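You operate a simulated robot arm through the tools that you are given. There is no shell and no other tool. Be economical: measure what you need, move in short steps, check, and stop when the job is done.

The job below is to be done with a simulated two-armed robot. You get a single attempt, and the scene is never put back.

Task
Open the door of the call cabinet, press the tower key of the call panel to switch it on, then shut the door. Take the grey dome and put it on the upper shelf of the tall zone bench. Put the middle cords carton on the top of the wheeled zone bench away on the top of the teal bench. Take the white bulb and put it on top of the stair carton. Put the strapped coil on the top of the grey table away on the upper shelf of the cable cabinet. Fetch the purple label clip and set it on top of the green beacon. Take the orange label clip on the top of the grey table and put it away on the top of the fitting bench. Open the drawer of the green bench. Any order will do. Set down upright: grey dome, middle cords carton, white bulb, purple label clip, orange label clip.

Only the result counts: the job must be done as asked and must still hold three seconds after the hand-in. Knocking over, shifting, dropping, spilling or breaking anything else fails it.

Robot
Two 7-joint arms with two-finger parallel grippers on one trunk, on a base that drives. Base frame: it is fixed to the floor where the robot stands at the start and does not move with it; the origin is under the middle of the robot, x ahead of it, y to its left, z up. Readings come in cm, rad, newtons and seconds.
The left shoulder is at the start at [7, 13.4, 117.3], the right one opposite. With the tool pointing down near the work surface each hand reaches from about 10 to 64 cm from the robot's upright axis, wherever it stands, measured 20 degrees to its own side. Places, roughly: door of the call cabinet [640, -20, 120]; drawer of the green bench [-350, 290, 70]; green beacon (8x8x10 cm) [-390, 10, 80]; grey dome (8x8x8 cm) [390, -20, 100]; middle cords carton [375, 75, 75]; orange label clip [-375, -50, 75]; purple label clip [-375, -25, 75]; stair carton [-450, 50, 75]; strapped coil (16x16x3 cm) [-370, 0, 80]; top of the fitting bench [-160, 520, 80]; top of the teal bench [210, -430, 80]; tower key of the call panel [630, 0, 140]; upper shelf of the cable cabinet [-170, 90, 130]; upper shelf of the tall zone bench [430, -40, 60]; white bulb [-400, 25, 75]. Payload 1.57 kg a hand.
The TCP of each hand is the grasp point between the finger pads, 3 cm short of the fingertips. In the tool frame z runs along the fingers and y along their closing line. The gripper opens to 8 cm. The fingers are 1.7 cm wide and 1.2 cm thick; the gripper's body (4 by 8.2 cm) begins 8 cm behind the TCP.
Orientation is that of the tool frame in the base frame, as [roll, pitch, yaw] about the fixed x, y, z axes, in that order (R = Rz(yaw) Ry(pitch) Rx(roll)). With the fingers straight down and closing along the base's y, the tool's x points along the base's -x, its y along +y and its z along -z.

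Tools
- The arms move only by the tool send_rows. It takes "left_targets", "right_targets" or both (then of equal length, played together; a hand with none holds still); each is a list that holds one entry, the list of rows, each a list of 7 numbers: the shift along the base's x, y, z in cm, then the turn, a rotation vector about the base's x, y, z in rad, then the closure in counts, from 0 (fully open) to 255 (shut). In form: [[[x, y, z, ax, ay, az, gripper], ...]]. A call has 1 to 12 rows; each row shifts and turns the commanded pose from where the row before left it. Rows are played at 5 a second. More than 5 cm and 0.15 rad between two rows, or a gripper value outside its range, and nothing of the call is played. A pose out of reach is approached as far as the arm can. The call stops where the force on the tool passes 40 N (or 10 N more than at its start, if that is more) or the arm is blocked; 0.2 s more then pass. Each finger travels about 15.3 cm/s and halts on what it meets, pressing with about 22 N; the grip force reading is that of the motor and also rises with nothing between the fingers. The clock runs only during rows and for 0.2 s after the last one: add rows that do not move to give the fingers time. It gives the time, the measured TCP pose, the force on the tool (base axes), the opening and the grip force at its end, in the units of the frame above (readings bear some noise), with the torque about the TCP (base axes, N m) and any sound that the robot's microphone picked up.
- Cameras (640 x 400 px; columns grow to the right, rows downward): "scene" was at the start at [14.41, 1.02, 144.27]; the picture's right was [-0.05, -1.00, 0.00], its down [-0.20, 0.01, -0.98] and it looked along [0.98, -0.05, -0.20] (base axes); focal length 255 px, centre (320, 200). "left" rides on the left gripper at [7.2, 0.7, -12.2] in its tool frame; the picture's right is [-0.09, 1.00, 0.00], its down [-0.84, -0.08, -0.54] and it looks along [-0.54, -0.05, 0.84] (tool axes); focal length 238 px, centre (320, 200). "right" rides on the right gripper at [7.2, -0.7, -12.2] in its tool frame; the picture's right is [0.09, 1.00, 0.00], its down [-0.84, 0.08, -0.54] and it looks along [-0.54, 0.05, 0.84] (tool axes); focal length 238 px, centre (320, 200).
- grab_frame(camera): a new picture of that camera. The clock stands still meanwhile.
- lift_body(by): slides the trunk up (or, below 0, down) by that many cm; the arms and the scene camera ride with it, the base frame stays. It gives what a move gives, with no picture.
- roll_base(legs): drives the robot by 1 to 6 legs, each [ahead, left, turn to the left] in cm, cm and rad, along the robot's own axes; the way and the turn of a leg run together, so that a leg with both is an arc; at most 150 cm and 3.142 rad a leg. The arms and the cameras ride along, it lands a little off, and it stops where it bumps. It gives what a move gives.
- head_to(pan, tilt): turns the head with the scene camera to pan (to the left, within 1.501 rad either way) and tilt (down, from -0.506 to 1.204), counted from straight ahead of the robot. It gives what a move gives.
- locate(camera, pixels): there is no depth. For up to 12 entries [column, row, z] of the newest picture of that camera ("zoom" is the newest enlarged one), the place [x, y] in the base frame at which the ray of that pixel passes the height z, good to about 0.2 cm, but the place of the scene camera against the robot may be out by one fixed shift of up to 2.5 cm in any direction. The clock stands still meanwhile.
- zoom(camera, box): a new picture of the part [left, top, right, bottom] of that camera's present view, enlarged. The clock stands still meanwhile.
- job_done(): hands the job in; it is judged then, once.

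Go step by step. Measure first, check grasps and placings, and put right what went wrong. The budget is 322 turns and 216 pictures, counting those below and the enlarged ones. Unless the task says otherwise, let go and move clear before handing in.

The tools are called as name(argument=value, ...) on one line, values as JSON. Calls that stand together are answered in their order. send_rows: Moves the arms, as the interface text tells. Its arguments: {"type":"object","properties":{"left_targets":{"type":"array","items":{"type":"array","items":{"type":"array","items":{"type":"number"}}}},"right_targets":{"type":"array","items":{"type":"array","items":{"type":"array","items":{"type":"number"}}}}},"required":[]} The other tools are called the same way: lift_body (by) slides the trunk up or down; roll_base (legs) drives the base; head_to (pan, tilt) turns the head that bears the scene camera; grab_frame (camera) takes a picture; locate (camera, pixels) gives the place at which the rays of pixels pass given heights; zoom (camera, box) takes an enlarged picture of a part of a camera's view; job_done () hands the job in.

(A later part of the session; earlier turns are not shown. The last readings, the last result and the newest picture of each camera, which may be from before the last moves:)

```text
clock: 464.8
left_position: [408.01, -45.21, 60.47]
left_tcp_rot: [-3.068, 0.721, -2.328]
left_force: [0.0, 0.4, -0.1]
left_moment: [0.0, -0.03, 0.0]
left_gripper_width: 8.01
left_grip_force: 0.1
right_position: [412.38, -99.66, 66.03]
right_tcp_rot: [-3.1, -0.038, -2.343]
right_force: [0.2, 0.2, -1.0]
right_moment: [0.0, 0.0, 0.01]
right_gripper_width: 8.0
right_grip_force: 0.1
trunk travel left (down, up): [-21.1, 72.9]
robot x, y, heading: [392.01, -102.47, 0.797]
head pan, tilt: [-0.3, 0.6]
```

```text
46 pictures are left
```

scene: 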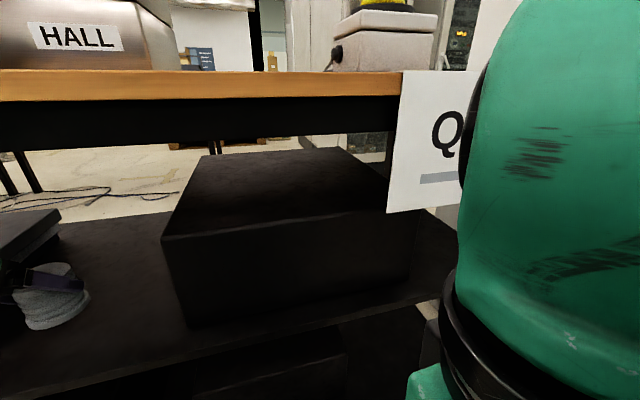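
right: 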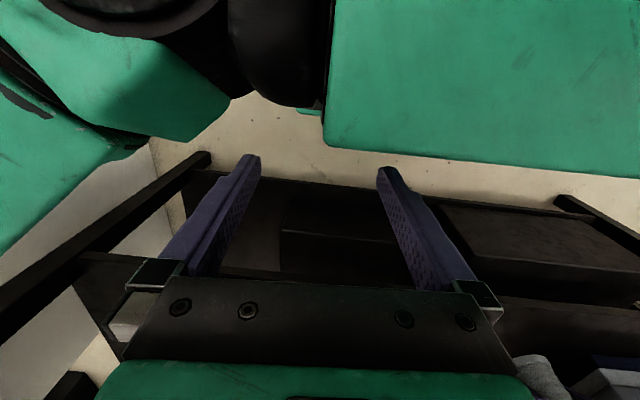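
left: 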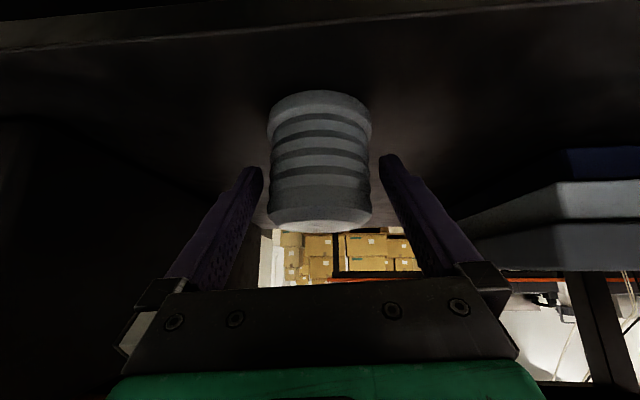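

The dome stands upright between the books and box. I'll back out, raise the trunk and straighten the left hand.

roll_base(legs=[[-27, 0, 0]])

lift_body(by=50)

send_rows(left_targets=[[[-1, -1, 0, -0.103, 0.101, 0, 0], [-1, -1, 0, -0.103, 0.101, 0, 0], [-1, -1, 0, -0.103, 0.101, 0, 0], [-1, -1, 0, -0.103, 0.101, 0, 0], [-1, -1, 0, -0.103, 0.101, 0, 0], [0, 0, 0, 0, 0, 0, 0]]])

head_to(pan=0.15, tilt=0.4)

grab_frame(camera="scene")

```text
clock: 466.7
left_position: [389.37, -64.61, 60.43]
left_tcp_rot: [-3.069, 0.723, -2.332]
left_force: [-0.5, 0.0, 0.7]
left_moment: [0.0, -0.01, 0.02]
left_gripper_width: 7.99
left_grip_force: 0.1
right_position: [393.33, -118.93, 66.06]
right_tcp_rot: [-3.099, -0.038, -2.347]
right_force: [0.3, 0.9, 0.1]
right_moment: [0.01, 0.04, -0.01]
right_gripper_width: 7.99
right_grip_force: 0.2
trunk travel left (down, up): [-21.1, 72.9]
robot x, y, heading: [373.14, -121.79, 0.792]
head pan, tilt: [-0.3, 0.6]
```

```text
refused: 50 is not a number from -40 to 40
```

```text
clock: 468.1
left_position: [383.78, -69.22, 60.5]
left_tcp_rot: [-3.052, 0.004, -2.317]
left_force: [-0.3, 0.1, 0.1]
left_moment: [-0.01, 0.01, -0.01]
left_gripper_width: 8.02
left_grip_force: 0.1
right_position: [393.49, -119.03, 66.2]
right_tcp_rot: [-3.102, -0.038, -2.346]
right_force: [0.6, -0.6, -0.5]
right_moment: [0.0, -0.01, -0.01]
right_gripper_width: 8.0
right_grip_force: 0.0
trunk travel left (down, up): [-21.1, 72.9]
robot x, y, heading: [373.33, -122.64, 0.788]
head pan, tilt: [-0.3, 0.6]
```

```text
clock: 469.0
left_position: [383.66, -69.27, 60.15]
left_tcp_rot: [-3.056, -0.001, -2.315]
left_force: [-0.8, -0.5, -0.8]
left_moment: [0.03, 0.03, -0.02]
left_gripper_width: 8.0
left_grip_force: 0.1
right_position: [393.34, -118.94, 66.04]
right_tcp_rot: [-3.104, -0.046, -2.35]
right_force: [-0.3, -0.6, 1.6]
right_moment: [0.01, 0.0, -0.01]
right_gripper_width: 7.99
right_grip_force: 0.0
trunk travel left (down, up): [-21.1, 72.9]
robot x, y, heading: [372.85, -121.91, 0.792]
head pan, tilt: [0.15, 0.4]
```

```text
45 pictures are left
```

scene: 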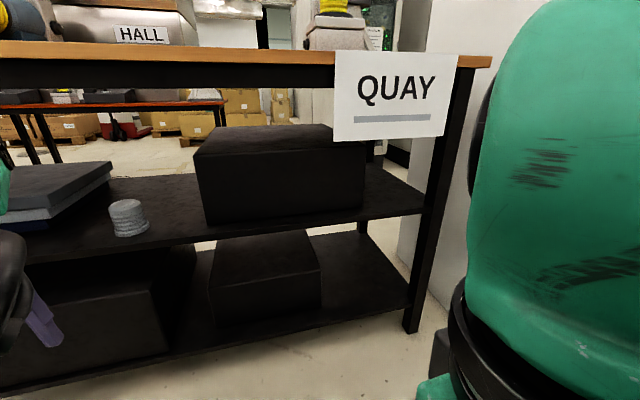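

The dome is upright on the upper shelf at (128,218). Raising the trunk and looking left for the wheeled bench.

lift_body(by=40)

lift_body(by=14)

send_rows(left_targets=[[[2.8, -2.8, 0, 0, 0, 0, 0], [2.8, -2.8, 0, 0, 0, 0, 0], [2.8, -2.8, 0, 0, 0, 0, 0], [0, 0, 0, 0, 0, 0, 0]]])

roll_base(legs=[[0, 50, 0]])

head_to(pan=0.25, tilt=0.35)

grab_frame(camera="scene")

```text
clock: 472.8
left_position: [383.73, -69.33, 100.2]
left_tcp_rot: [-3.054, 0.0, -2.316]
left_force: [-1.3, 0.2, -0.4]
left_moment: [0.0, 0.01, -0.03]
left_gripper_width: 8.02
left_grip_force: 0.1
right_position: [393.44, -118.99, 106.08]
right_tcp_rot: [-3.1, -0.048, -2.349]
right_force: [-0.5, 0.5, -0.2]
right_moment: [0.01, -0.02, 0.0]
right_gripper_width: 8.01
right_grip_force: 0.0
trunk travel left (down, up): [-61.1, 32.9]
robot x, y, heading: [373.07, -121.99, 0.797]
head pan, tilt: [0.15, 0.4]
```

```text
clock: 474.5
left_position: [383.76, -69.23, 114.06]
left_tcp_rot: [-3.054, 0.001, -2.316]
left_force: [-0.4, -1.1, 0.5]
left_moment: [-0.01, -0.01, -0.01]
left_gripper_width: 8.01
left_grip_force: 0.0
right_position: [393.42, -119.05, 120.0]
right_tcp_rot: [-3.1, -0.048, -2.348]
right_force: [0.1, -0.4, 0.0]
right_moment: [-0.02, -0.02, 0.01]
right_gripper_width: 8.02
right_grip_force: 0.0
trunk travel left (down, up): [-75.1, 18.9]
robot x, y, heading: [373.35, -122.11, 0.794]
head pan, tilt: [0.15, 0.4]
```

```text
clock: 475.5
left_position: [391.71, -71.05, 116.34]
left_tcp_rot: [-3.048, 0.006, -2.313]
left_force: [0.0, 0.2, -0.1]
left_moment: [-0.02, -0.01, -0.03]
left_gripper_width: 7.98
left_grip_force: 0.0
left hand out of reach, approached as far as the arm can: row 1, 2, 3
right_position: [393.38, -119.0, 120.02]
right_tcp_rot: [-3.097, -0.045, -2.348]
right_force: [-0.9, 0.2, 0.0]
right_moment: [0.02, -0.02, 0.0]
right_gripper_width: 8.01
right_grip_force: 0.1
trunk travel left (down, up): [-75.1, 18.9]
robot x, y, heading: [373.34, -122.17, 0.793]
head pan, tilt: [0.15, 0.4]
```

```text
clock: 478.4
left_position: [355.3, -35.74, 116.01]
left_tcp_rot: [-3.049, 0.0, -2.309]
left_force: [0.5, -0.2, 1.0]
left_moment: [0.0, 0.03, 0.01]
left_gripper_width: 7.97
left_grip_force: 0.0
right_position: [357.52, -83.79, 119.94]
right_tcp_rot: [-3.1, -0.048, -2.343]
right_force: [0.5, 0.1, -0.7]
right_moment: [0.02, 0.03, -0.01]
right_gripper_width: 7.99
right_grip_force: 0.1
trunk travel left (down, up): [-75.1, 18.9]
robot x, y, heading: [337.52, -87.05, 0.801]
head pan, tilt: [0.15, 0.4]
```

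```text
clock: 479.1
left_position: [355.04, -35.54, 115.94]
left_tcp_rot: [-3.043, -0.002, -2.302]
left_force: [1.1, 0.5, -0.6]
left_moment: [0.01, -0.03, 0.0]
left_gripper_width: 8.03
left_grip_force: 0.0
right_position: [357.23, -83.69, 120.08]
right_tcp_rot: [-3.1, -0.057, -2.346]
right_force: [-1.3, -0.6, 0.0]
right_moment: [0.01, -0.01, -0.03]
right_gripper_width: 8.01
right_grip_force: 0.1
trunk travel left (down, up): [-75.1, 18.9]
robot x, y, heading: [337.19, -86.73, 0.801]
head pan, tilt: [0.25, 0.351]
```

```text
44 pictures are left
```

scene: 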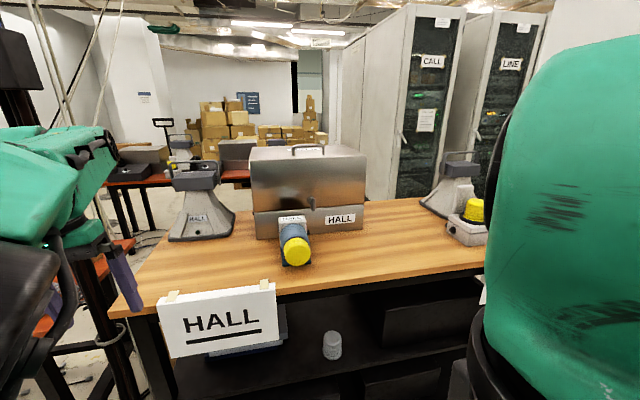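

CALL cabinet is visible at the back, and the cords carton's bench must be left of this tall bench, past the cable pole. I'll check the pole's place before strafing.

send_rows(left_targets=[[[-2.5, -2.5, 1, 0, 0, 0, 0], [-2.5, -2.5, 1, 0, 0, 0, 0], [-2.5, -2.5, 1, 0, 0, 0, 0], [-2.5, -2.5, 1, 0, 0, 0, 0], [0, 0, 0, 0, 0, 0, 0]]])

head_to(pan=0.6, tilt=0.75)

grab_frame(camera="scene")

```text
clock: 480.5
left_position: [343.96, -40.75, 117.61]
left_tcp_rot: [-3.03, -0.123, -2.301]
left_force: [-1.2, -0.8, 0.7]
left_moment: [0.01, -0.02, -0.02]
left_gripper_width: 8.0
left_grip_force: 0.2
left hand out of reach, approached as far as the arm can: row 1, 2, 3, 4
right_position: [357.46, -83.57, 120.08]
right_tcp_rot: [-3.102, -0.06, -2.348]
right_force: [0.5, 0.0, -0.4]
right_moment: [-0.01, 0.02, 0.02]
right_gripper_width: 8.0
right_grip_force: 0.1
trunk travel left (down, up): [-75.1, 18.9]
robot x, y, heading: [337.04, -87.23, 0.8]
head pan, tilt: [0.25, 0.351]
stopped in row 5 (left hand): the arm was blocked; the commanded pose is now the measured one
```

```text
clock: 481.4
left_position: [343.86, -40.74, 117.68]
left_tcp_rot: [-3.032, -0.126, -2.302]
left_force: [0.0, 0.0, -0.3]
left_moment: [0.0, 0.01, -0.03]
left_gripper_width: 8.02
left_grip_force: 0.1
right_position: [357.41, -83.7, 120.13]
right_tcp_rot: [-3.099, -0.061, -2.345]
right_force: [1.0, -1.0, -0.4]
right_moment: [-0.04, -0.02, -0.01]
right_gripper_width: 8.05
right_grip_force: 0.1
trunk travel left (down, up): [-75.1, 18.9]
robot x, y, heading: [336.91, -86.89, 0.798]
head pan, tilt: [0.6, 0.75]
```

```text
43 pictures are left
```

scene: 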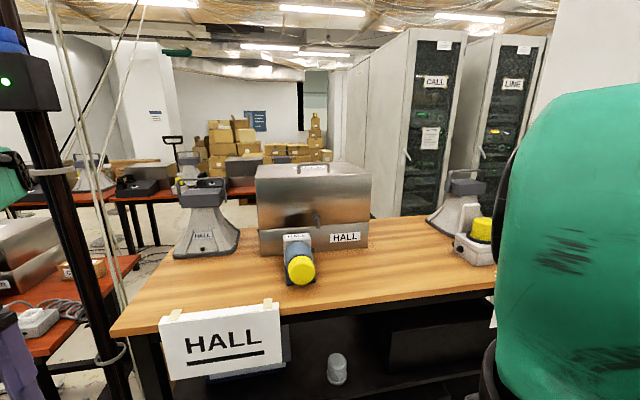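

locate(camera="scene", pixels=[[112, 333, 96], [495, 290, 96], [85, 270, 76], [140, 258, 76], [40, 355, 76], [105, 350, 60], [117, 390, 40]])

head_to(pan=0.7, tilt=0.6)

grab_frame(camera="scene")

```text
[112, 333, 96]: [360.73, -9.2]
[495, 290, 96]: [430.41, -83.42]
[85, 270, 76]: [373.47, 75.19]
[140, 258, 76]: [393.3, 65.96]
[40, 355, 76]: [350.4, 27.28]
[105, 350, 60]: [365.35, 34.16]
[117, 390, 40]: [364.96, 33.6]
```

```text
clock: 482.1
left_position: [343.76, -40.67, 117.66]
left_tcp_rot: [-3.032, -0.126, -2.3]
left_force: [0.5, 0.3, 0.4]
left_moment: [-0.01, 0.0, 0.0]
left_gripper_width: 8.03
left_grip_force: 0.0
right_position: [357.31, -83.65, 120.0]
right_tcp_rot: [-3.099, -0.059, -2.345]
right_force: [0.2, -0.2, -0.2]
right_moment: [0.01, -0.02, -0.05]
right_gripper_width: 8.0
right_grip_force: 0.0
trunk travel left (down, up): [-75.1, 18.9]
robot x, y, heading: [337.61, -86.98, 0.797]
head pan, tilt: [0.7, 0.6]
```

```text
42 pictures are left
```

scene: 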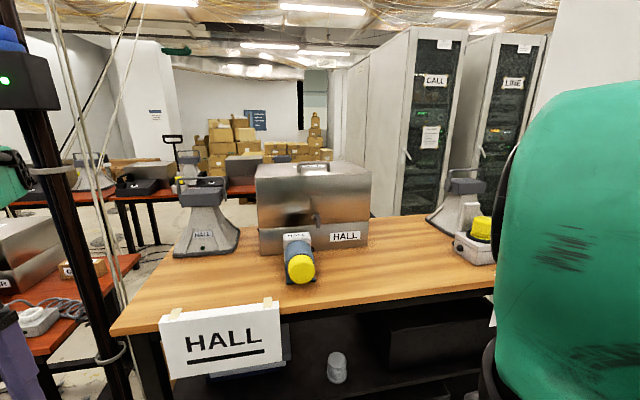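

The camera hardly moved, so the left arm probably crowds the head. The measurement matches though: carton "CORDS" at (373.5,75.2), pole at (365,34). I'll extend the left arm a bit and strafe left to look at that bench.

send_rows(left_targets=[[[2, 2, 0, 0, 0, 0, 0], [2, 2, 0, 0, 0.06, 0, 0], [2, 2, 0, 0, 0, 0, 0], [1, 1, 0, 0, 0, 0, 0], [0, 0, 0, 0, 0, 0, 0]]])

roll_base(legs=[[0, 72, 0]])

head_to(pan=0.1, tilt=0.5)

grab_frame(camera="scene")

```text
clock: 483.3
left_position: [350.88, -33.45, 117.75]
left_tcp_rot: [-3.08, -0.163, -2.299]
left_force: [0.6, 0.8, 0.1]
left_moment: [0.0, 0.01, -0.03]
left_gripper_width: 7.99
left_grip_force: 0.1
right_position: [357.46, -83.51, 119.86]
right_tcp_rot: [-3.093, -0.069, -2.35]
right_force: [0.2, 1.3, 0.4]
right_moment: [0.0, 0.01, -0.03]
right_gripper_width: 8.0
right_grip_force: 0.0
trunk travel left (down, up): [-75.1, 18.9]
robot x, y, heading: [337.06, -87.23, 0.799]
head pan, tilt: [0.7, 0.6]
```

```text
clock: 487.2
left_position: [299.37, 16.68, 117.99]
left_tcp_rot: [-3.082, -0.16, -2.302]
left_force: [-1.0, 0.8, 0.1]
left_moment: [-0.06, 0.01, -0.04]
left_gripper_width: 7.98
left_grip_force: 0.1
right_position: [305.78, -33.52, 119.93]
right_tcp_rot: [-3.093, -0.071, -2.354]
right_force: [0.5, -0.3, -0.1]
right_moment: [0.0, 0.0, 0.0]
right_gripper_width: 8.01
right_grip_force: 0.1
trunk travel left (down, up): [-75.1, 18.9]
robot x, y, heading: [285.47, -36.93, 0.796]
head pan, tilt: [0.7, 0.6]
```

```text
clock: 488.2
left_position: [299.45, 16.72, 117.83]
left_tcp_rot: [-3.081, -0.16, -2.303]
left_force: [0.6, 0.0, 0.3]
left_moment: [0.0, 0.01, 0.0]
left_gripper_width: 8.02
left_grip_force: 0.0
right_position: [305.9, -33.34, 119.81]
right_tcp_rot: [-3.091, -0.082, -2.358]
right_force: [0.2, -0.9, 0.0]
right_moment: [0.01, 0.04, -0.01]
right_gripper_width: 8.0
right_grip_force: 0.0
trunk travel left (down, up): [-75.1, 18.9]
robot x, y, heading: [285.21, -36.74, 0.8]
head pan, tilt: [0.099, 0.499]
```

```text
41 pictures are left
```

scene: 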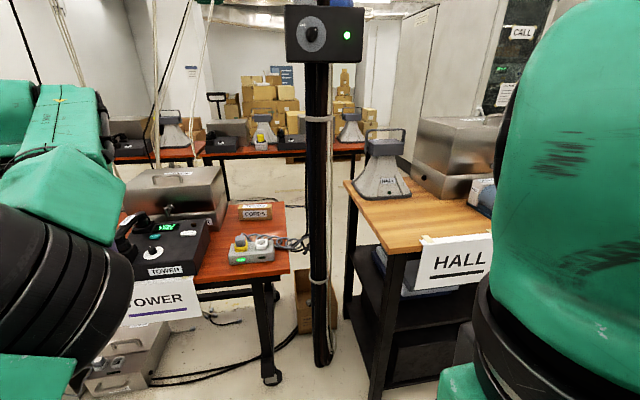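

The TOWER bench carries the carton labelled CORDS at (255,212), with its right end free. I'll zoom and locate it.

zoom(camera="scene", box=[200, 180, 328, 290])

locate(camera="scene", pixels=[[288, 270, 76], [285, 204, 76], [240, 219, 76], [272, 217, 76], [270, 205, 82], [239, 207, 82], [250, 262, 76], [325, 360, 0], [200, 280, 76]])

```text
3.64 times, centred on (264, 235) of scene
```

zoom: 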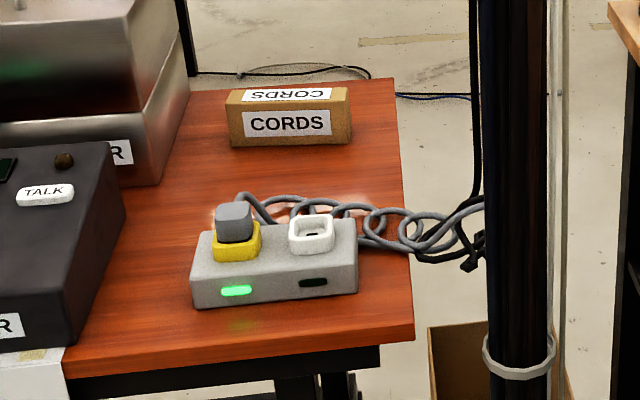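

```text
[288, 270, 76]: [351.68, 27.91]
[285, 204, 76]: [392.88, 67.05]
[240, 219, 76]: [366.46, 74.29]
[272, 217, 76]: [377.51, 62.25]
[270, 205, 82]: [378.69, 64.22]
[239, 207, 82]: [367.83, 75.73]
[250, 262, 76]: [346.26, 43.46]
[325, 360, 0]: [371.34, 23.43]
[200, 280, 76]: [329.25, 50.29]
```

locate(camera="scene", pixels=[[170, 322, 20], [150, 385, 5], [165, 345, 5], [270, 382, 0], [127, 322, 65], [204, 312, 62], [200, 285, 76]])

```text
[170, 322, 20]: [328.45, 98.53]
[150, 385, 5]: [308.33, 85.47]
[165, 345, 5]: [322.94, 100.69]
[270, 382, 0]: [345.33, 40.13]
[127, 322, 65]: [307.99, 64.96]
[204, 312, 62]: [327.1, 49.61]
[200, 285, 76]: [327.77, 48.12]
```

I'll approach sideways: turn to face +h so that my left side is along the bench; then the carton's short side lies along the hand's closing line and within the left arm's side reach.

roll_base(legs=[[0, 0, -1.585], [-18, 48, 0]])

head_to(pan=1.3, tilt=0.5)

grab_frame(camera="scene")

grab_frame(camera="left")

```text
clock: 495.1
left_position: [360.3, -7.79, 117.72]
left_tcp_rot: [-3.08, -0.161, 2.359]
left_force: [0.3, 1.1, -0.1]
left_moment: [0.0, -0.04, -0.02]
left_gripper_width: 7.99
left_grip_force: 0.0
right_position: [309.94, -11.77, 119.77]
right_tcp_rot: [-3.091, -0.084, 2.306]
right_force: [-0.5, 0.7, 0.4]
right_moment: [0.0, 0.01, -0.02]
right_gripper_width: 8.02
right_grip_force: 0.0
trunk travel left (down, up): [-75.1, 18.9]
robot x, y, heading: [307.58, 8.72, -0.823]
head pan, tilt: [0.099, 0.499]
```

```text
clock: 496.5
left_position: [360.25, -7.84, 117.8]
left_tcp_rot: [-3.08, -0.161, 2.359]
left_force: [-1.1, -0.2, 0.5]
left_moment: [-0.03, 0.01, -0.02]
left_gripper_width: 8.0
left_grip_force: 0.0
right_position: [309.88, -11.62, 119.65]
right_tcp_rot: [-3.085, -0.093, 2.302]
right_force: [0.2, -1.0, 0.6]
right_moment: [0.0, 0.02, 0.03]
right_gripper_width: 7.99
right_grip_force: 0.0
trunk travel left (down, up): [-75.1, 18.9]
robot x, y, heading: [307.33, 8.96, -0.825]
head pan, tilt: [1.3, 0.499]
```

```text
39 pictures are left
```

scene: 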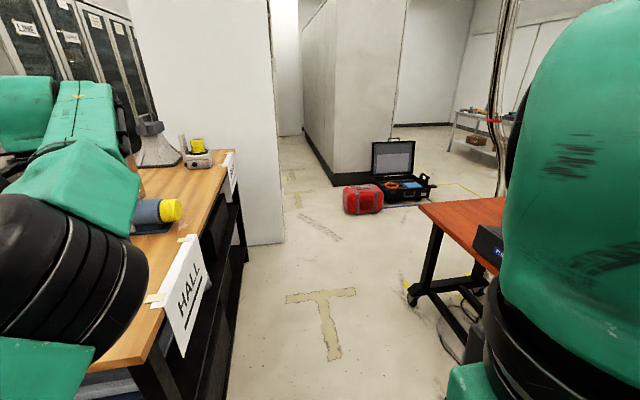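

```text
38 pictures are left
```

left: 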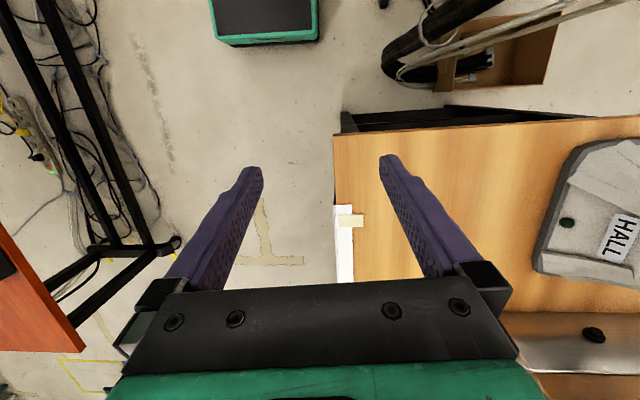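

The head can't pan (the left arm crowds it), so I'll rely on the wrist camera. I'll bring the left hand back along my side first, then outward over the bench, keeping clear of the pole.

send_rows(left_targets=[[[-2.8, 3.4, 0.5, -0.035, -0.078, 0, 0], [-2.8, 3.4, 0.5, -0.035, -0.078, 0, 0], [-2.8, 3.4, 0.5, 0, 0, 0, 0], [-2.8, 3.4, 0.5, 0, 0, 0, 0], [-2.8, 3.4, 0, 0, 0, 0, 0], [-2.8, 3.4, 0, 0, 0, 0, 0], [-2.8, 3.4, 0, 0, 0, 0, 0], [-2.8, 3.4, 0, 0, 0, 0, 0], [0, 0, 0, 0, 0, 0, 0]]])

grab_frame(camera="left")

```text
clock: 497.4
left_position: [354.1, 4.99, 114.42]
left_tcp_rot: [-3.126, -0.198, 2.363]
left_force: [0.5, 0.3, -0.7]
left_moment: [-0.03, 0.02, -0.03]
left_gripper_width: 7.98
left_grip_force: 0.1
left hand out of reach, approached as far as the arm can: row 2, 3, 4
right_position: [309.95, -11.65, 119.56]
right_tcp_rot: [-3.076, -0.096, 2.304]
right_force: [-0.4, -0.2, 0.0]
right_moment: [-0.03, 0.01, -0.02]
right_gripper_width: 8.01
right_grip_force: 0.1
trunk travel left (down, up): [-75.1, 18.9]
robot x, y, heading: [307.88, 8.77, -0.822]
head pan, tilt: [1.3, 0.499]
stopped in row 4 (left hand): the arm was blocked; the commanded pose is now the measured one
```

```text
37 pictures are left
```

left: 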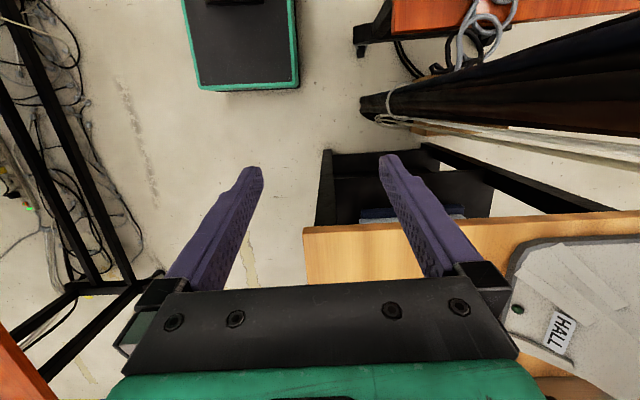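

Folding the arm inward gets blocked. Instead I'll back up along the aisle and swing the left hand out sideways over the bench in an arc, without folding.

roll_base(legs=[[-38, 0, 0.037]])

send_rows(left_targets=[[[0.35, 4.6, 0, -0.05, -0.05, 0, 0], [0.35, 4.6, 0, -0.05, -0.05, 0, 0], [0.35, 4.6, 0, -0.05, -0.05, 0, 0], [0.35, 4.6, 0, 0, 0, 0, 0], [0.35, 4.6, 0, 0, 0, 0, 0], [0.35, 4.6, 0, 0, 0, 0, 0], [0.35, 4.6, 0, 0, 0, 0, 0], [0, 0, 0, 0, 0, 0, 0]]])

grab_frame(camera="left")

```text
clock: 499.8
left_position: [328.07, 33.37, 114.4]
left_tcp_rot: [-3.129, -0.201, 2.389]
left_force: [-0.1, -0.1, -0.5]
left_moment: [0.04, 0.04, -0.03]
left_gripper_width: 8.01
left_grip_force: 0.1
right_position: [284.45, 15.82, 119.65]
right_tcp_rot: [-3.084, -0.099, 2.326]
right_force: [-0.3, 0.6, 1.1]
right_moment: [0.01, -0.01, 0.01]
right_gripper_width: 8.02
right_grip_force: 0.0
trunk travel left (down, up): [-75.1, 18.9]
robot x, y, heading: [281.71, 36.17, -0.798]
head pan, tilt: [1.3, 0.499]
```

```text
clock: 501.6
left_position: [330.38, 65.64, 114.67]
left_tcp_rot: [-3.124, 0.016, 2.39]
left_force: [-0.7, -0.2, -0.6]
left_moment: [0.02, -0.01, 0.03]
left_gripper_width: 8.0
left_grip_force: 0.0
right_position: [284.31, 15.69, 119.5]
right_tcp_rot: [-3.082, -0.108, 2.324]
right_force: [0.2, 0.0, 0.1]
right_moment: [0.02, -0.03, 0.02]
right_gripper_width: 7.97
right_grip_force: 0.1
trunk travel left (down, up): [-75.1, 18.9]
robot x, y, heading: [281.45, 36.39, -0.797]
head pan, tilt: [1.3, 0.499]
```

```text
36 pictures are left
```

left: 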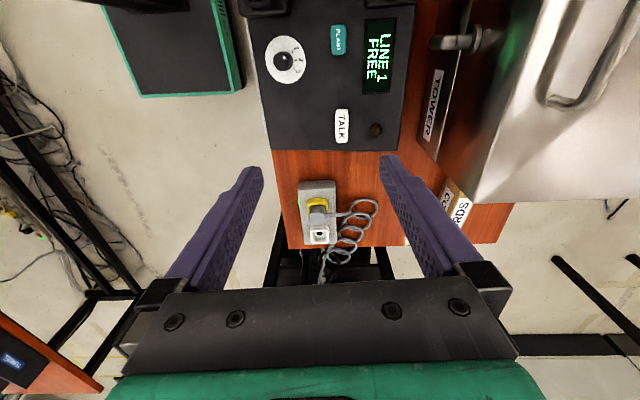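

The left hand now hangs over the TOWER bench and sees the carton at (460,205), beside the silver case. I'll move the base ahead 26 and left 20 and look straight down on it.

roll_base(legs=[[26, 0, 0], [0, 20, 0]])

grab_frame(camera="left")

```text
clock: 504.7
left_position: [363.18, 61.07, 114.73]
left_tcp_rot: [-3.125, 0.013, 2.393]
left_force: [-0.1, 0.0, -0.5]
left_moment: [0.02, -0.01, 0.03]
left_gripper_width: 7.99
left_grip_force: 0.0
right_position: [317.16, 11.12, 119.57]
right_tcp_rot: [-3.081, -0.109, 2.328]
right_force: [0.0, -0.2, 0.5]
right_moment: [0.02, 0.02, 0.0]
right_gripper_width: 8.01
right_grip_force: 0.0
trunk travel left (down, up): [-75.1, 18.9]
robot x, y, heading: [314.4, 31.47, -0.791]
head pan, tilt: [1.3, 0.499]
```

```text
35 pictures are left
```

left: 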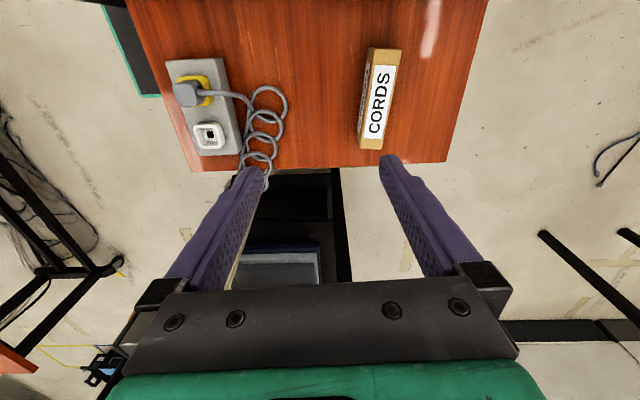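

zoom(camera="left", box=[316, 35, 444, 165])

```text
3.08 times, centred on (380, 100) of left
```

zoom: 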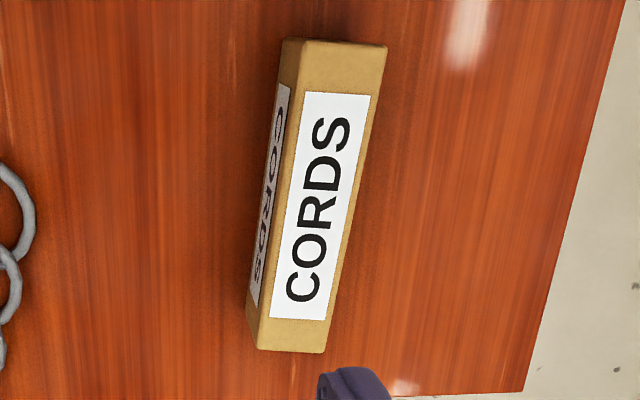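

locate(camera="zoom", pixels=[[303, 43, 82], [387, 46, 82], [323, 352, 82], [258, 348, 82], [303, 43, 84], [258, 348, 84], [283, 40, 76], [248, 310, 76], [323, 352, 84], [387, 46, 84]])

```text
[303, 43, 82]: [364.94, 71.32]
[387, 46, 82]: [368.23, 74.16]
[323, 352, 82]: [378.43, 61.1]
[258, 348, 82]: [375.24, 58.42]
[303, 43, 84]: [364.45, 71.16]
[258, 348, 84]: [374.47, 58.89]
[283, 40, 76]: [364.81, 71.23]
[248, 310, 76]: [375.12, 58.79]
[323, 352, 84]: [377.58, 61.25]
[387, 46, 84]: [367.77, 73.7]
```

The carton is 16.6×4.3×6 cm, centre (371.7,66.3), top z 82. I'll rotate the wrist to match and move over it.

send_rows(left_targets=[[[3, 1.5, -2, 0, 0, -0.147, 0], [3, 1.5, -2, 0, 0, 0, 0], [3.1, 1.4, -2, 0, 0, 0, 0], [0, 0, -4, 0, 0, 0, 0], [0, 0, -4, 0, 0, 0, 0], [0, 0, 0, 0, 0, 0, 0]]])

grab_frame(camera="left")

```text
clock: 506.1
left_position: [371.94, 65.75, 100.71]
left_tcp_rot: [-3.121, 0.013, 2.244]
left_force: [-0.5, 0.3, 0.3]
left_moment: [0.0, -0.01, 0.01]
left_gripper_width: 7.99
left_grip_force: 0.0
right_position: [317.36, 11.2, 119.48]
right_tcp_rot: [-3.076, -0.119, 2.322]
right_force: [-1.1, 0.4, 0.1]
right_moment: [-0.02, 0.0, 0.0]
right_gripper_width: 8.0
right_grip_force: 0.1
trunk travel left (down, up): [-75.1, 18.9]
robot x, y, heading: [314.42, 31.35, -0.793]
head pan, tilt: [1.3, 0.499]
```

```text
33 pictures are left
```

left: 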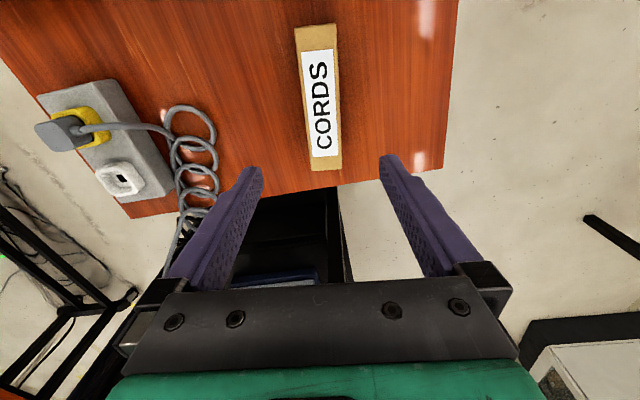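

Centred. Descending onto the carton and closing.

send_rows(left_targets=[[[0, 0, -4.2, 0, 0, 0, 0], [0, 0, -4.2, 0, 0, 0, 0], [0, 0, -4.2, 0, 0, 0, 0], [0, 0, -4.2, 0, 0, 0, 0], [0, 0, -4, 0, 0, 0, 0], [0, 0, 0, 0, 0, 0, 0], [0, 0, 0, 0, 0, 0, 255], [0, 0, 0, 0, 0, 0, 255], [0, 0, 0, 0, 0, 0, 255]]])

grab_frame(camera="left")

```text
clock: 508.1
left_position: [372.39, 65.73, 79.6]
left_tcp_rot: [-3.123, 0.015, 2.247]
left_force: [-0.2, -0.2, 0.8]
left_moment: [-0.05, -0.03, 0.02]
left_gripper_width: 4.38
left_grip_force: 21.9
right_position: [317.42, 11.02, 119.39]
right_tcp_rot: [-3.075, -0.122, 2.324]
right_force: [-0.2, -0.4, -0.4]
right_moment: [-0.01, 0.0, -0.01]
right_gripper_width: 8.0
right_grip_force: 0.0
trunk travel left (down, up): [-75.1, 18.9]
robot x, y, heading: [314.06, 31.88, -0.794]
head pan, tilt: [1.3, 0.499]
```

```text
32 pictures are left
```

left: 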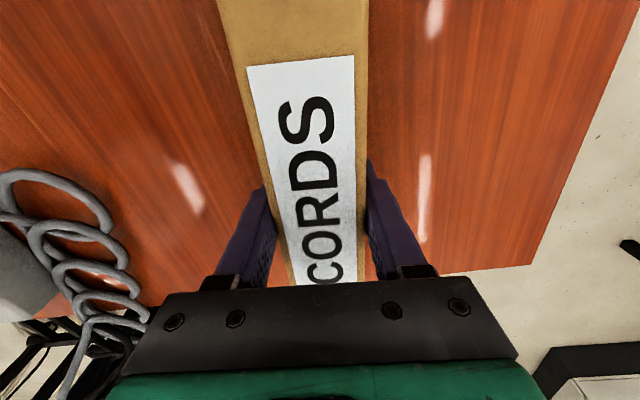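

Gripped at 4.4 cm. Lifting, then moving the base out the way it came.

send_rows(left_targets=[[[0, 0, 4, 0, 0, 0, 255], [0, 0, 4.5, 0, 0, 0, 255], [0, 0, 4.5, 0, 0, 0, 255], [0, 0, 4.5, 0, 0, 0, 255], [0, 0, 4.5, 0, 0, 0, 255], [-1, -1, 4.5, 0, 0, 0, 255], [-1, -1, 4, 0, 0, 0, 255], [-1, -1, 4, 0, 0, 0, 255], [0, 0, 0, 0, 0, 0, 255]]])

roll_base(legs=[[0, -20, 0], [-26, 0, 0]])

send_rows(left_targets=[[[0, -4.6, 0, 0, 0, 0.05, 255], [0, -4.6, 0, 0, 0, 0.05, 255], [0, -4.6, 0, 0, 0, 0.05, 255], [0, -4.6, 0, 0, 0, 0, 255], [0, -4.6, 0, 0, 0, 0, 255], [0, -4.6, 0, 0, 0, 0, 255], [0, -4.6, 0, 0, 0, 0, 255], [0, 0, 0, 0, 0, 0, 255]]])

grab_frame(camera="left")

```text
clock: 510.1
left_position: [369.53, 62.63, 114.63]
left_tcp_rot: [-3.12, 0.014, 2.247]
left_force: [0.3, 0.1, -2.2]
left_moment: [-0.01, 0.0, -0.02]
left_gripper_width: 4.4
left_grip_force: 21.8
right_position: [317.6, 11.1, 119.44]
right_tcp_rot: [-3.075, -0.119, 2.324]
right_force: [0.6, -0.4, -0.1]
right_moment: [-0.03, -0.01, 0.01]
right_gripper_width: 8.0
right_grip_force: 0.0
trunk travel left (down, up): [-75.1, 18.9]
robot x, y, heading: [314.16, 31.44, -0.797]
head pan, tilt: [1.3, 0.499]
```

```text
clock: 513.1
left_position: [338.22, 66.9, 114.7]
left_tcp_rot: [-3.122, 0.013, 2.242]
left_force: [-0.1, -0.2, -3.0]
left_moment: [-0.01, -0.03, 0.01]
left_gripper_width: 4.37
left_grip_force: 22.1
right_position: [285.91, 15.77, 119.43]
right_tcp_rot: [-3.076, -0.121, 2.318]
right_force: [0.2, -1.1, -0.3]
right_moment: [-0.02, 0.0, -0.01]
right_gripper_width: 7.98
right_grip_force: 0.0
trunk travel left (down, up): [-75.1, 18.9]
robot x, y, heading: [282.98, 36.47, -0.808]
head pan, tilt: [1.3, 0.499]
```

```text
clock: 514.9
left_position: [338.27, 35.08, 114.83]
left_tcp_rot: [-3.124, 0.014, 2.391]
left_force: [0.2, 0.7, -2.8]
left_moment: [-0.02, -0.01, 0.01]
left_gripper_width: 4.37
left_grip_force: 21.7
right_position: [285.89, 15.75, 119.35]
right_tcp_rot: [-3.069, -0.131, 2.315]
right_force: [0.1, 0.7, 0.1]
right_moment: [-0.01, -0.01, 0.02]
right_gripper_width: 7.97
right_grip_force: 0.0
trunk travel left (down, up): [-75.1, 18.9]
robot x, y, heading: [282.81, 36.45, -0.805]
head pan, tilt: [1.3, 0.499]
```

```text
31 pictures are left
```

left: 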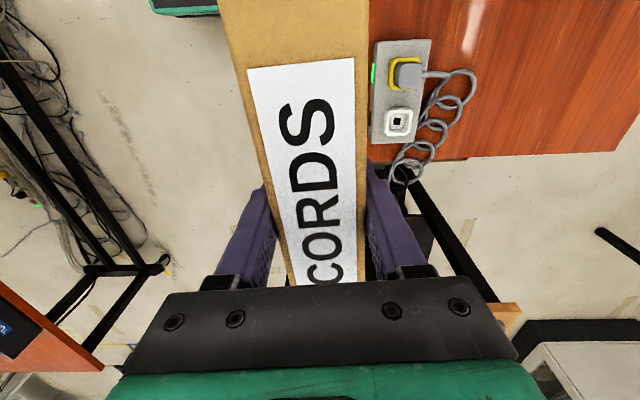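

Carton held. I'll swing the arm forward again and drive out along the aisle toward the teal bench's left side.

send_rows(left_targets=[[[-1.6, -4.4, 0, 0, 0, 0, 255], [-1.6, -4.4, 0, 0, 0, 0, 255], [-1.6, -4.4, 0, 0, 0, 0, 255], [-1.6, -4.4, 0, 0, 0, 0, 255], [0, 0, 0, 0, 0, 0, 255]]])

roll_base(legs=[[0, -40, 0.02], [146, 0, 0], [70, -50, 0], [0, -75, 0], [0, -75, 0]])

```text
clock: 516.1
left_position: [338.36, 28.32, 113.71]
left_tcp_rot: [-3.123, 0.014, 2.391]
left_force: [0.3, -0.5, -2.3]
left_moment: [-0.02, -0.03, -0.05]
left_gripper_width: 4.41
left_grip_force: 22.4
left hand out of reach, approached as far as the arm can: row 1, 2, 3, 4
right_position: [285.76, 15.83, 119.27]
right_tcp_rot: [-3.069, -0.13, 2.315]
right_force: [-0.7, -0.6, 0.1]
right_moment: [-0.03, 0.0, 0.02]
right_gripper_width: 8.01
right_grip_force: 0.1
trunk travel left (down, up): [-75.1, 18.9]
robot x, y, heading: [282.95, 36.01, -0.804]
head pan, tilt: [1.3, 0.499]
```

```text
clock: 528.0
left_position: [417.24, -160.57, 113.6]
left_tcp_rot: [-3.123, 0.015, 2.182]
left_force: [0.9, 0.2, -2.3]
left_moment: [0.05, -0.02, 0.0]
left_gripper_width: 4.37
left_grip_force: 22.5
right_position: [363.39, -162.27, 119.15]
right_tcp_rot: [-3.061, -0.143, 2.102]
right_force: [0.1, 0.1, 0.5]
right_moment: [0.03, -0.01, 0.01]
right_gripper_width: 8.0
right_grip_force: 0.1
trunk travel left (down, up): [-75.1, 18.9]
robot x, y, heading: [365.19, -141.4, -1.005]
head pan, tilt: [1.3, 0.499]
stopped in leg 3: the robot was blocked; the commanded pose is now the measured one
```

The base brushed the control row's end corner (I cut in too early). I'll move off it and check the desk.

roll_base(legs=[[6, 10, 0], [0, 0, 0.2], [25, 0, 0]])

head_to(pan=-1.3, tilt=0.6)

grab_frame(camera="scene")

```text
clock: 531.5
left_position: [449.56, -167.86, 113.62]
left_tcp_rot: [-3.123, 0.014, 2.384]
left_force: [0.1, 0.4, -1.9]
left_moment: [0.0, -0.01, -0.02]
left_gripper_width: 4.37
left_grip_force: 21.3
right_position: [397.02, -180.17, 119.16]
right_tcp_rot: [-3.062, -0.142, 2.305]
right_force: [-0.2, 0.4, -0.3]
right_moment: [0.0, 0.03, 0.01]
right_gripper_width: 8.02
right_grip_force: 0.1
trunk travel left (down, up): [-75.1, 18.9]
robot x, y, heading: [394.52, -159.6, -0.804]
head pan, tilt: [1.3, 0.499]
```

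```text
clock: 533.8
left_position: [449.61, -167.91, 113.57]
left_tcp_rot: [-3.123, 0.014, 2.384]
left_force: [0.3, -0.3, -2.5]
left_moment: [-0.01, 0.0, 0.03]
left_gripper_width: 4.38
left_grip_force: 21.5
right_position: [397.15, -180.21, 119.09]
right_tcp_rot: [-3.061, -0.143, 2.303]
right_force: [-0.6, -0.1, 0.1]
right_moment: [-0.01, 0.0, 0.01]
right_gripper_width: 7.98
right_grip_force: 0.0
trunk travel left (down, up): [-75.1, 18.9]
robot x, y, heading: [394.35, -159.66, -0.809]
head pan, tilt: [-1.3, 0.6]
```

```text
30 pictures are left
```

scene: 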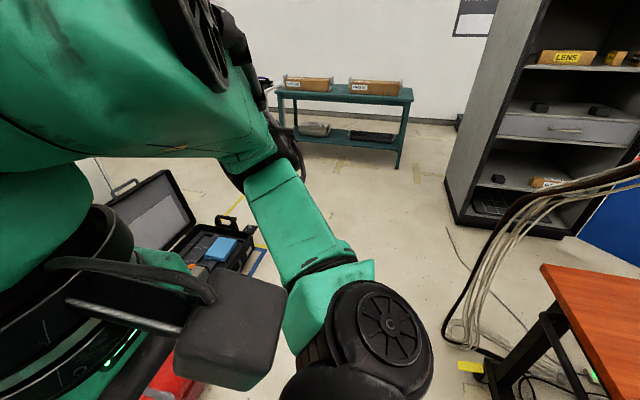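

locate(camera="scene", pixels=[[541, 266, 75], [480, 377, 0], [412, 100, 78], [277, 92, 78], [402, 95, 78], [348, 95, 78], [333, 92, 78], [283, 90, 78], [398, 165, 0]])

zoom(camera="scene", box=[260, 50, 430, 180])

```text
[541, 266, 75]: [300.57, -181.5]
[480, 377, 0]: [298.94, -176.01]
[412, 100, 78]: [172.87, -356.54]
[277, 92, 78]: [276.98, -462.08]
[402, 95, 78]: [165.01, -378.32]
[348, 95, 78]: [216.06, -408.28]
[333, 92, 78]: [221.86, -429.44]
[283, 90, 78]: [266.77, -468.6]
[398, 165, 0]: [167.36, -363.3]
```

```text
3.08 times, centred on (345, 115) of scene
```

zoom: 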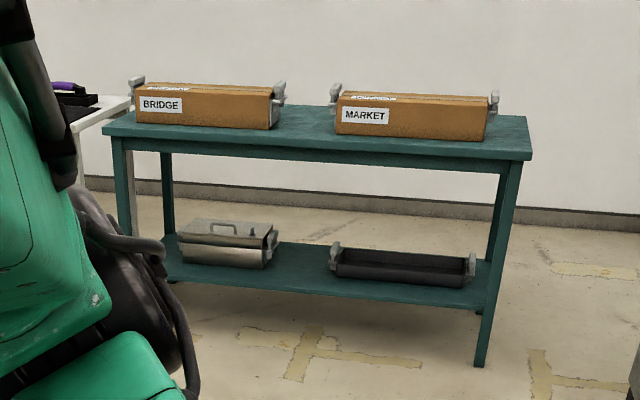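

The control row hasn't moved (end still at h≈342). The teal bench has a free gap between the BRIDGE and MARKET boxes, good for the carton. I'll go there facing the bench.

roll_base(legs=[[4, -110, 0], [0, 0, -1.55], [90, 0, 0], [0, 28, 0]])

head_to(pan=0.0, tilt=0.5)

grab_frame(camera="scene")

```text
clock: 549.1
left_position: [263.11, -375.68, 113.75]
left_tcp_rot: [-3.124, 0.014, 0.797]
left_force: [0.1, 0.6, -1.9]
left_moment: [-0.03, 0.0, 0.04]
left_gripper_width: 4.4
left_grip_force: 22.3
right_position: [251.41, -323.15, 119.07]
right_tcp_rot: [-3.061, -0.143, 0.72]
right_force: [-0.1, -0.1, -0.1]
right_moment: [-0.01, -0.01, 0.03]
right_gripper_width: 8.0
right_grip_force: 0.0
trunk travel left (down, up): [-75.1, 18.9]
robot x, y, heading: [272.25, -320.37, -2.388]
head pan, tilt: [-1.3, 0.6]
```

```text
clock: 550.6
left_position: [263.22, -375.8, 113.69]
left_tcp_rot: [-3.122, 0.014, 0.801]
left_force: [-0.7, 0.2, -2.4]
left_moment: [-0.03, 0.0, 0.0]
left_gripper_width: 4.36
left_grip_force: 21.3
right_position: [251.63, -323.2, 119.18]
right_tcp_rot: [-3.059, -0.144, 0.72]
right_force: [-0.3, -0.2, 0.1]
right_moment: [-0.01, -0.01, 0.04]
right_gripper_width: 8.03
right_grip_force: 0.0
trunk travel left (down, up): [-75.1, 18.9]
robot x, y, heading: [272.42, -320.85, -2.39]
head pan, tilt: [0.0, 0.499]
```

```text
28 pictures are left
```

scene: 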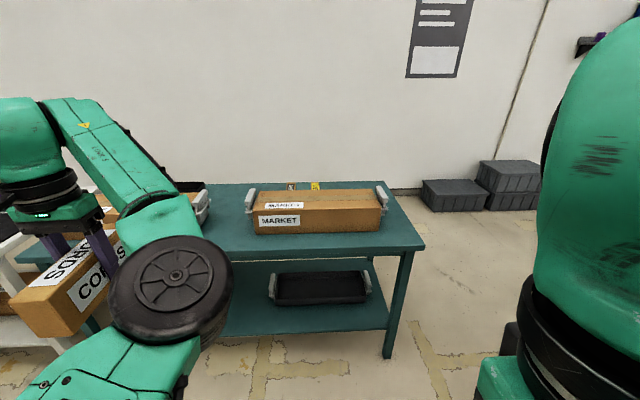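

locate(camera="scene", pixels=[[247, 213, 78], [208, 218, 78], [424, 248, 78], [240, 255, 78], [250, 232, 78], [380, 232, 78], [225, 190, 78], [225, 200, 78]])

zoom(camera="scene", box=[150, 160, 310, 270])

```text
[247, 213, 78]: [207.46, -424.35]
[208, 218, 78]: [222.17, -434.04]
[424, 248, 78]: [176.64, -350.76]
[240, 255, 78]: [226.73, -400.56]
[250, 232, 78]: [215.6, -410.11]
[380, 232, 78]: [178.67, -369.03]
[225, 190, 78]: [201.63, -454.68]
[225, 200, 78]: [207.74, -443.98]
```

```text
3.64 times, centred on (230, 215) of scene
```

zoom: 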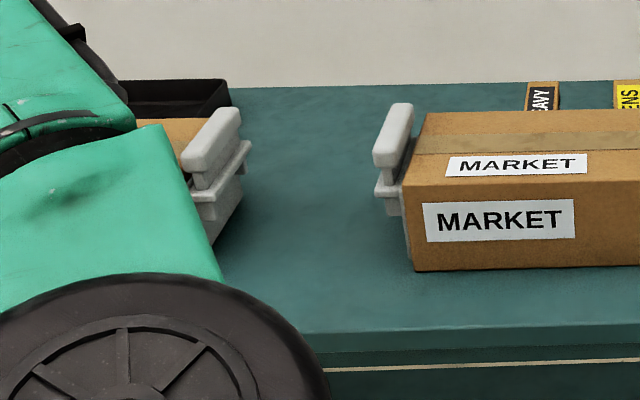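

The gap is about 18 cm wide between the handles, centred near h 455. I'll advance 52 cm, shift left 3, and check from the wrist camera.

roll_base(legs=[[52, 3, 0.03]])

grab_frame(camera="left")

```text
clock: 553.5
left_position: [231.62, -413.14, 113.68]
left_tcp_rot: [-3.122, 0.013, 0.842]
left_force: [0.5, 0.0, -2.3]
left_moment: [-0.02, 0.01, 0.02]
left_gripper_width: 4.39
left_grip_force: 22.1
right_position: [217.73, -361.18, 119.19]
right_tcp_rot: [-3.06, -0.141, 0.763]
right_force: [0.3, 0.6, 0.2]
right_moment: [-0.01, 0.01, 0.01]
right_gripper_width: 7.99
right_grip_force: 0.1
trunk travel left (down, up): [-75.1, 18.9]
robot x, y, heading: [238.56, -357.45, -2.345]
head pan, tilt: [0.0, 0.499]
```

```text
26 pictures are left
```

left: 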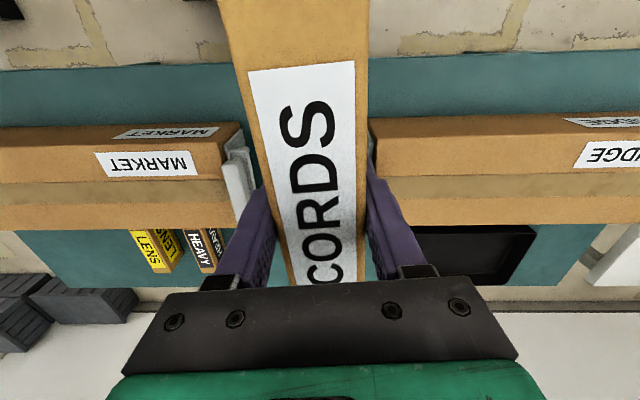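

locate(camera="left", pixels=[[256, 185, 92], [238, 150, 90], [370, 150, 90], [245, 68, 78], [370, 60, 78], [245, 125, 78], [372, 118, 78]])

```text
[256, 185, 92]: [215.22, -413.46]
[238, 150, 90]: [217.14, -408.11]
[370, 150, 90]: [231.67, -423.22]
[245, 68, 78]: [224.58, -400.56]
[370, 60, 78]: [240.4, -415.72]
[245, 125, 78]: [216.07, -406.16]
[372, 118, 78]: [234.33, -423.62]
```

MARKET's handle ends at h≈444.5 and BRIDGE's at about 459, so I'll centre at h 452 and move 8.7 cm further in, then descend partway.

send_rows(left_targets=[[[-3, -1.1, -1, 0, 0, -0.05, 255], [-3, -1.1, -1, 0, 0, 0, 255], [-2.9, -1.2, -1, 0, 0, 0, 255], [0, 0, -4, 0, 0, 0, 255], [0, 0, -4, 0, 0, 0, 255], [0, 0, 0, 0, 0, 0, 255]]])

grab_frame(camera="left")

grab_frame(camera="scene")

```text
clock: 554.9
left_position: [222.76, -416.62, 102.68]
left_tcp_rot: [-3.123, 0.015, 0.794]
left_force: [-0.3, -0.2, -2.1]
left_moment: [-0.02, 0.02, -0.01]
left_gripper_width: 4.4
left_grip_force: 22.1
right_position: [217.69, -361.23, 119.2]
right_tcp_rot: [-3.061, -0.143, 0.764]
right_force: [0.5, -0.2, 0.6]
right_moment: [0.0, -0.03, 0.03]
right_gripper_width: 8.0
right_grip_force: 0.0
trunk travel left (down, up): [-75.1, 18.9]
robot x, y, heading: [238.29, -357.72, -2.347]
head pan, tilt: [0.0, 0.499]
```

```text
25 pictures are left
```

left: 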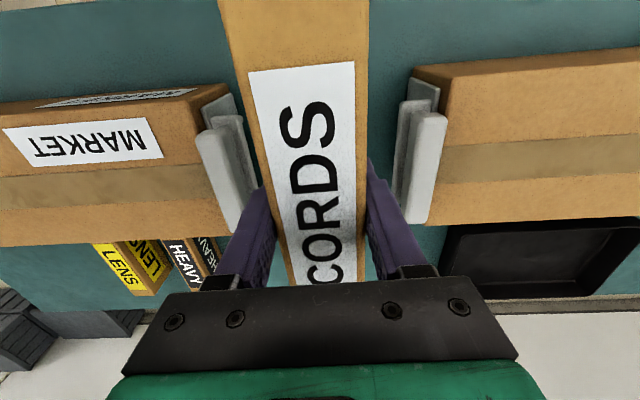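

```text
24 pictures are left
```

scene: 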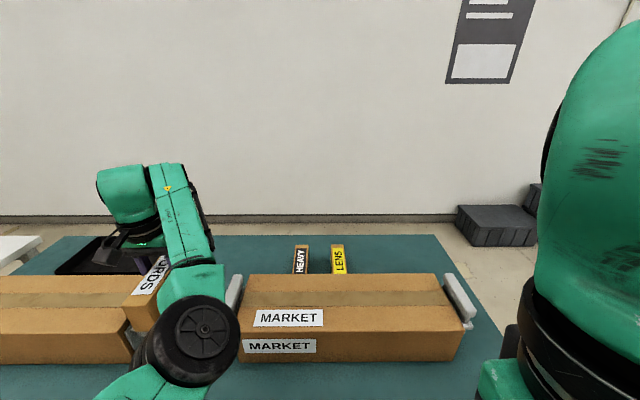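

locate(camera="left", pixels=[[252, 190, 92], [402, 165, 92], [420, 215, 92], [252, 190, 88], [402, 165, 88]])

```text
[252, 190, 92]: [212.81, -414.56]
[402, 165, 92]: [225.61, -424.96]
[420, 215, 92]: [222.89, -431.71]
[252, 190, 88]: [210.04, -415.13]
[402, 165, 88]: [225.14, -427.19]
```

The hand is exactly centred (h 452). Lowering toward the bench top.

send_rows(left_targets=[[[0, 0, -4.5, 0, 0, 0, 255], [0, 0, -4.5, 0, 0, 0, 255], [0, 0, -4.5, 0, 0, 0, 255], [0, 0, -2, 0, 0, 0, 255], [0, 0, 0, 0, 0, 0, 255]]])

send_rows(left_targets=[[[0, 0, -1, 0, 0, 0, 255], [0, 0, -1, 0, 0, 0, 255], [0, 0, -0.6, 0, 0, 0, 255], [0, 0, 0, 0, 0, 0, 255]]])

send_rows(left_targets=[[[0, 0, -0.5, 0, 0, 0, 255], [0, 0, -0.5, 0, 0, 0, 255], [0, 0, 0, 0, 0, 0, 255]]])

```text
clock: 556.1
left_position: [222.65, -416.54, 87.3]
left_tcp_rot: [-3.121, 0.013, 0.794]
left_force: [-0.5, 0.1, -2.0]
left_moment: [0.01, 0.03, 0.03]
left_gripper_width: 4.37
left_grip_force: 22.6
right_position: [217.7, -361.23, 119.22]
right_tcp_rot: [-3.058, -0.144, 0.762]
right_force: [0.3, 0.7, -0.1]
right_moment: [-0.02, -0.04, -0.01]
right_gripper_width: 8.0
right_grip_force: 0.0
trunk travel left (down, up): [-75.1, 18.9]
robot x, y, heading: [238.18, -357.66, -2.348]
head pan, tilt: [0.0, 0.499]
```

```text
clock: 557.1
left_position: [222.59, -416.56, 84.5]
left_tcp_rot: [-3.125, 0.012, 0.794]
left_force: [-0.3, 0.0, -2.9]
left_moment: [0.0, 0.01, 0.01]
left_gripper_width: 4.38
left_grip_force: 22.0
right_position: [217.76, -361.17, 119.09]
right_tcp_rot: [-3.06, -0.143, 0.762]
right_force: [-0.2, -0.3, 0.8]
right_moment: [0.0, -0.03, 0.0]
right_gripper_width: 8.02
right_grip_force: 0.0
trunk travel left (down, up): [-75.1, 18.9]
robot x, y, heading: [238.89, -357.76, -2.349]
head pan, tilt: [0.0, 0.499]
```

```text
clock: 557.9
left_position: [222.49, -416.77, 83.56]
left_tcp_rot: [-3.124, 0.014, 0.794]
left_force: [0.0, -1.5, 5.4]
left_moment: [0.34, -0.6, -0.08]
left_gripper_width: 4.39
left_grip_force: 22.1
right_position: [217.76, -361.12, 119.13]
right_tcp_rot: [-3.061, -0.142, 0.762]
right_force: [0.4, -0.4, 0.2]
right_moment: [-0.02, -0.01, 0.01]
right_gripper_width: 7.99
right_grip_force: 0.0
trunk travel left (down, up): [-75.1, 18.9]
robot x, y, heading: [238.11, -357.94, -2.346]
head pan, tilt: [0.0, 0.499]
```

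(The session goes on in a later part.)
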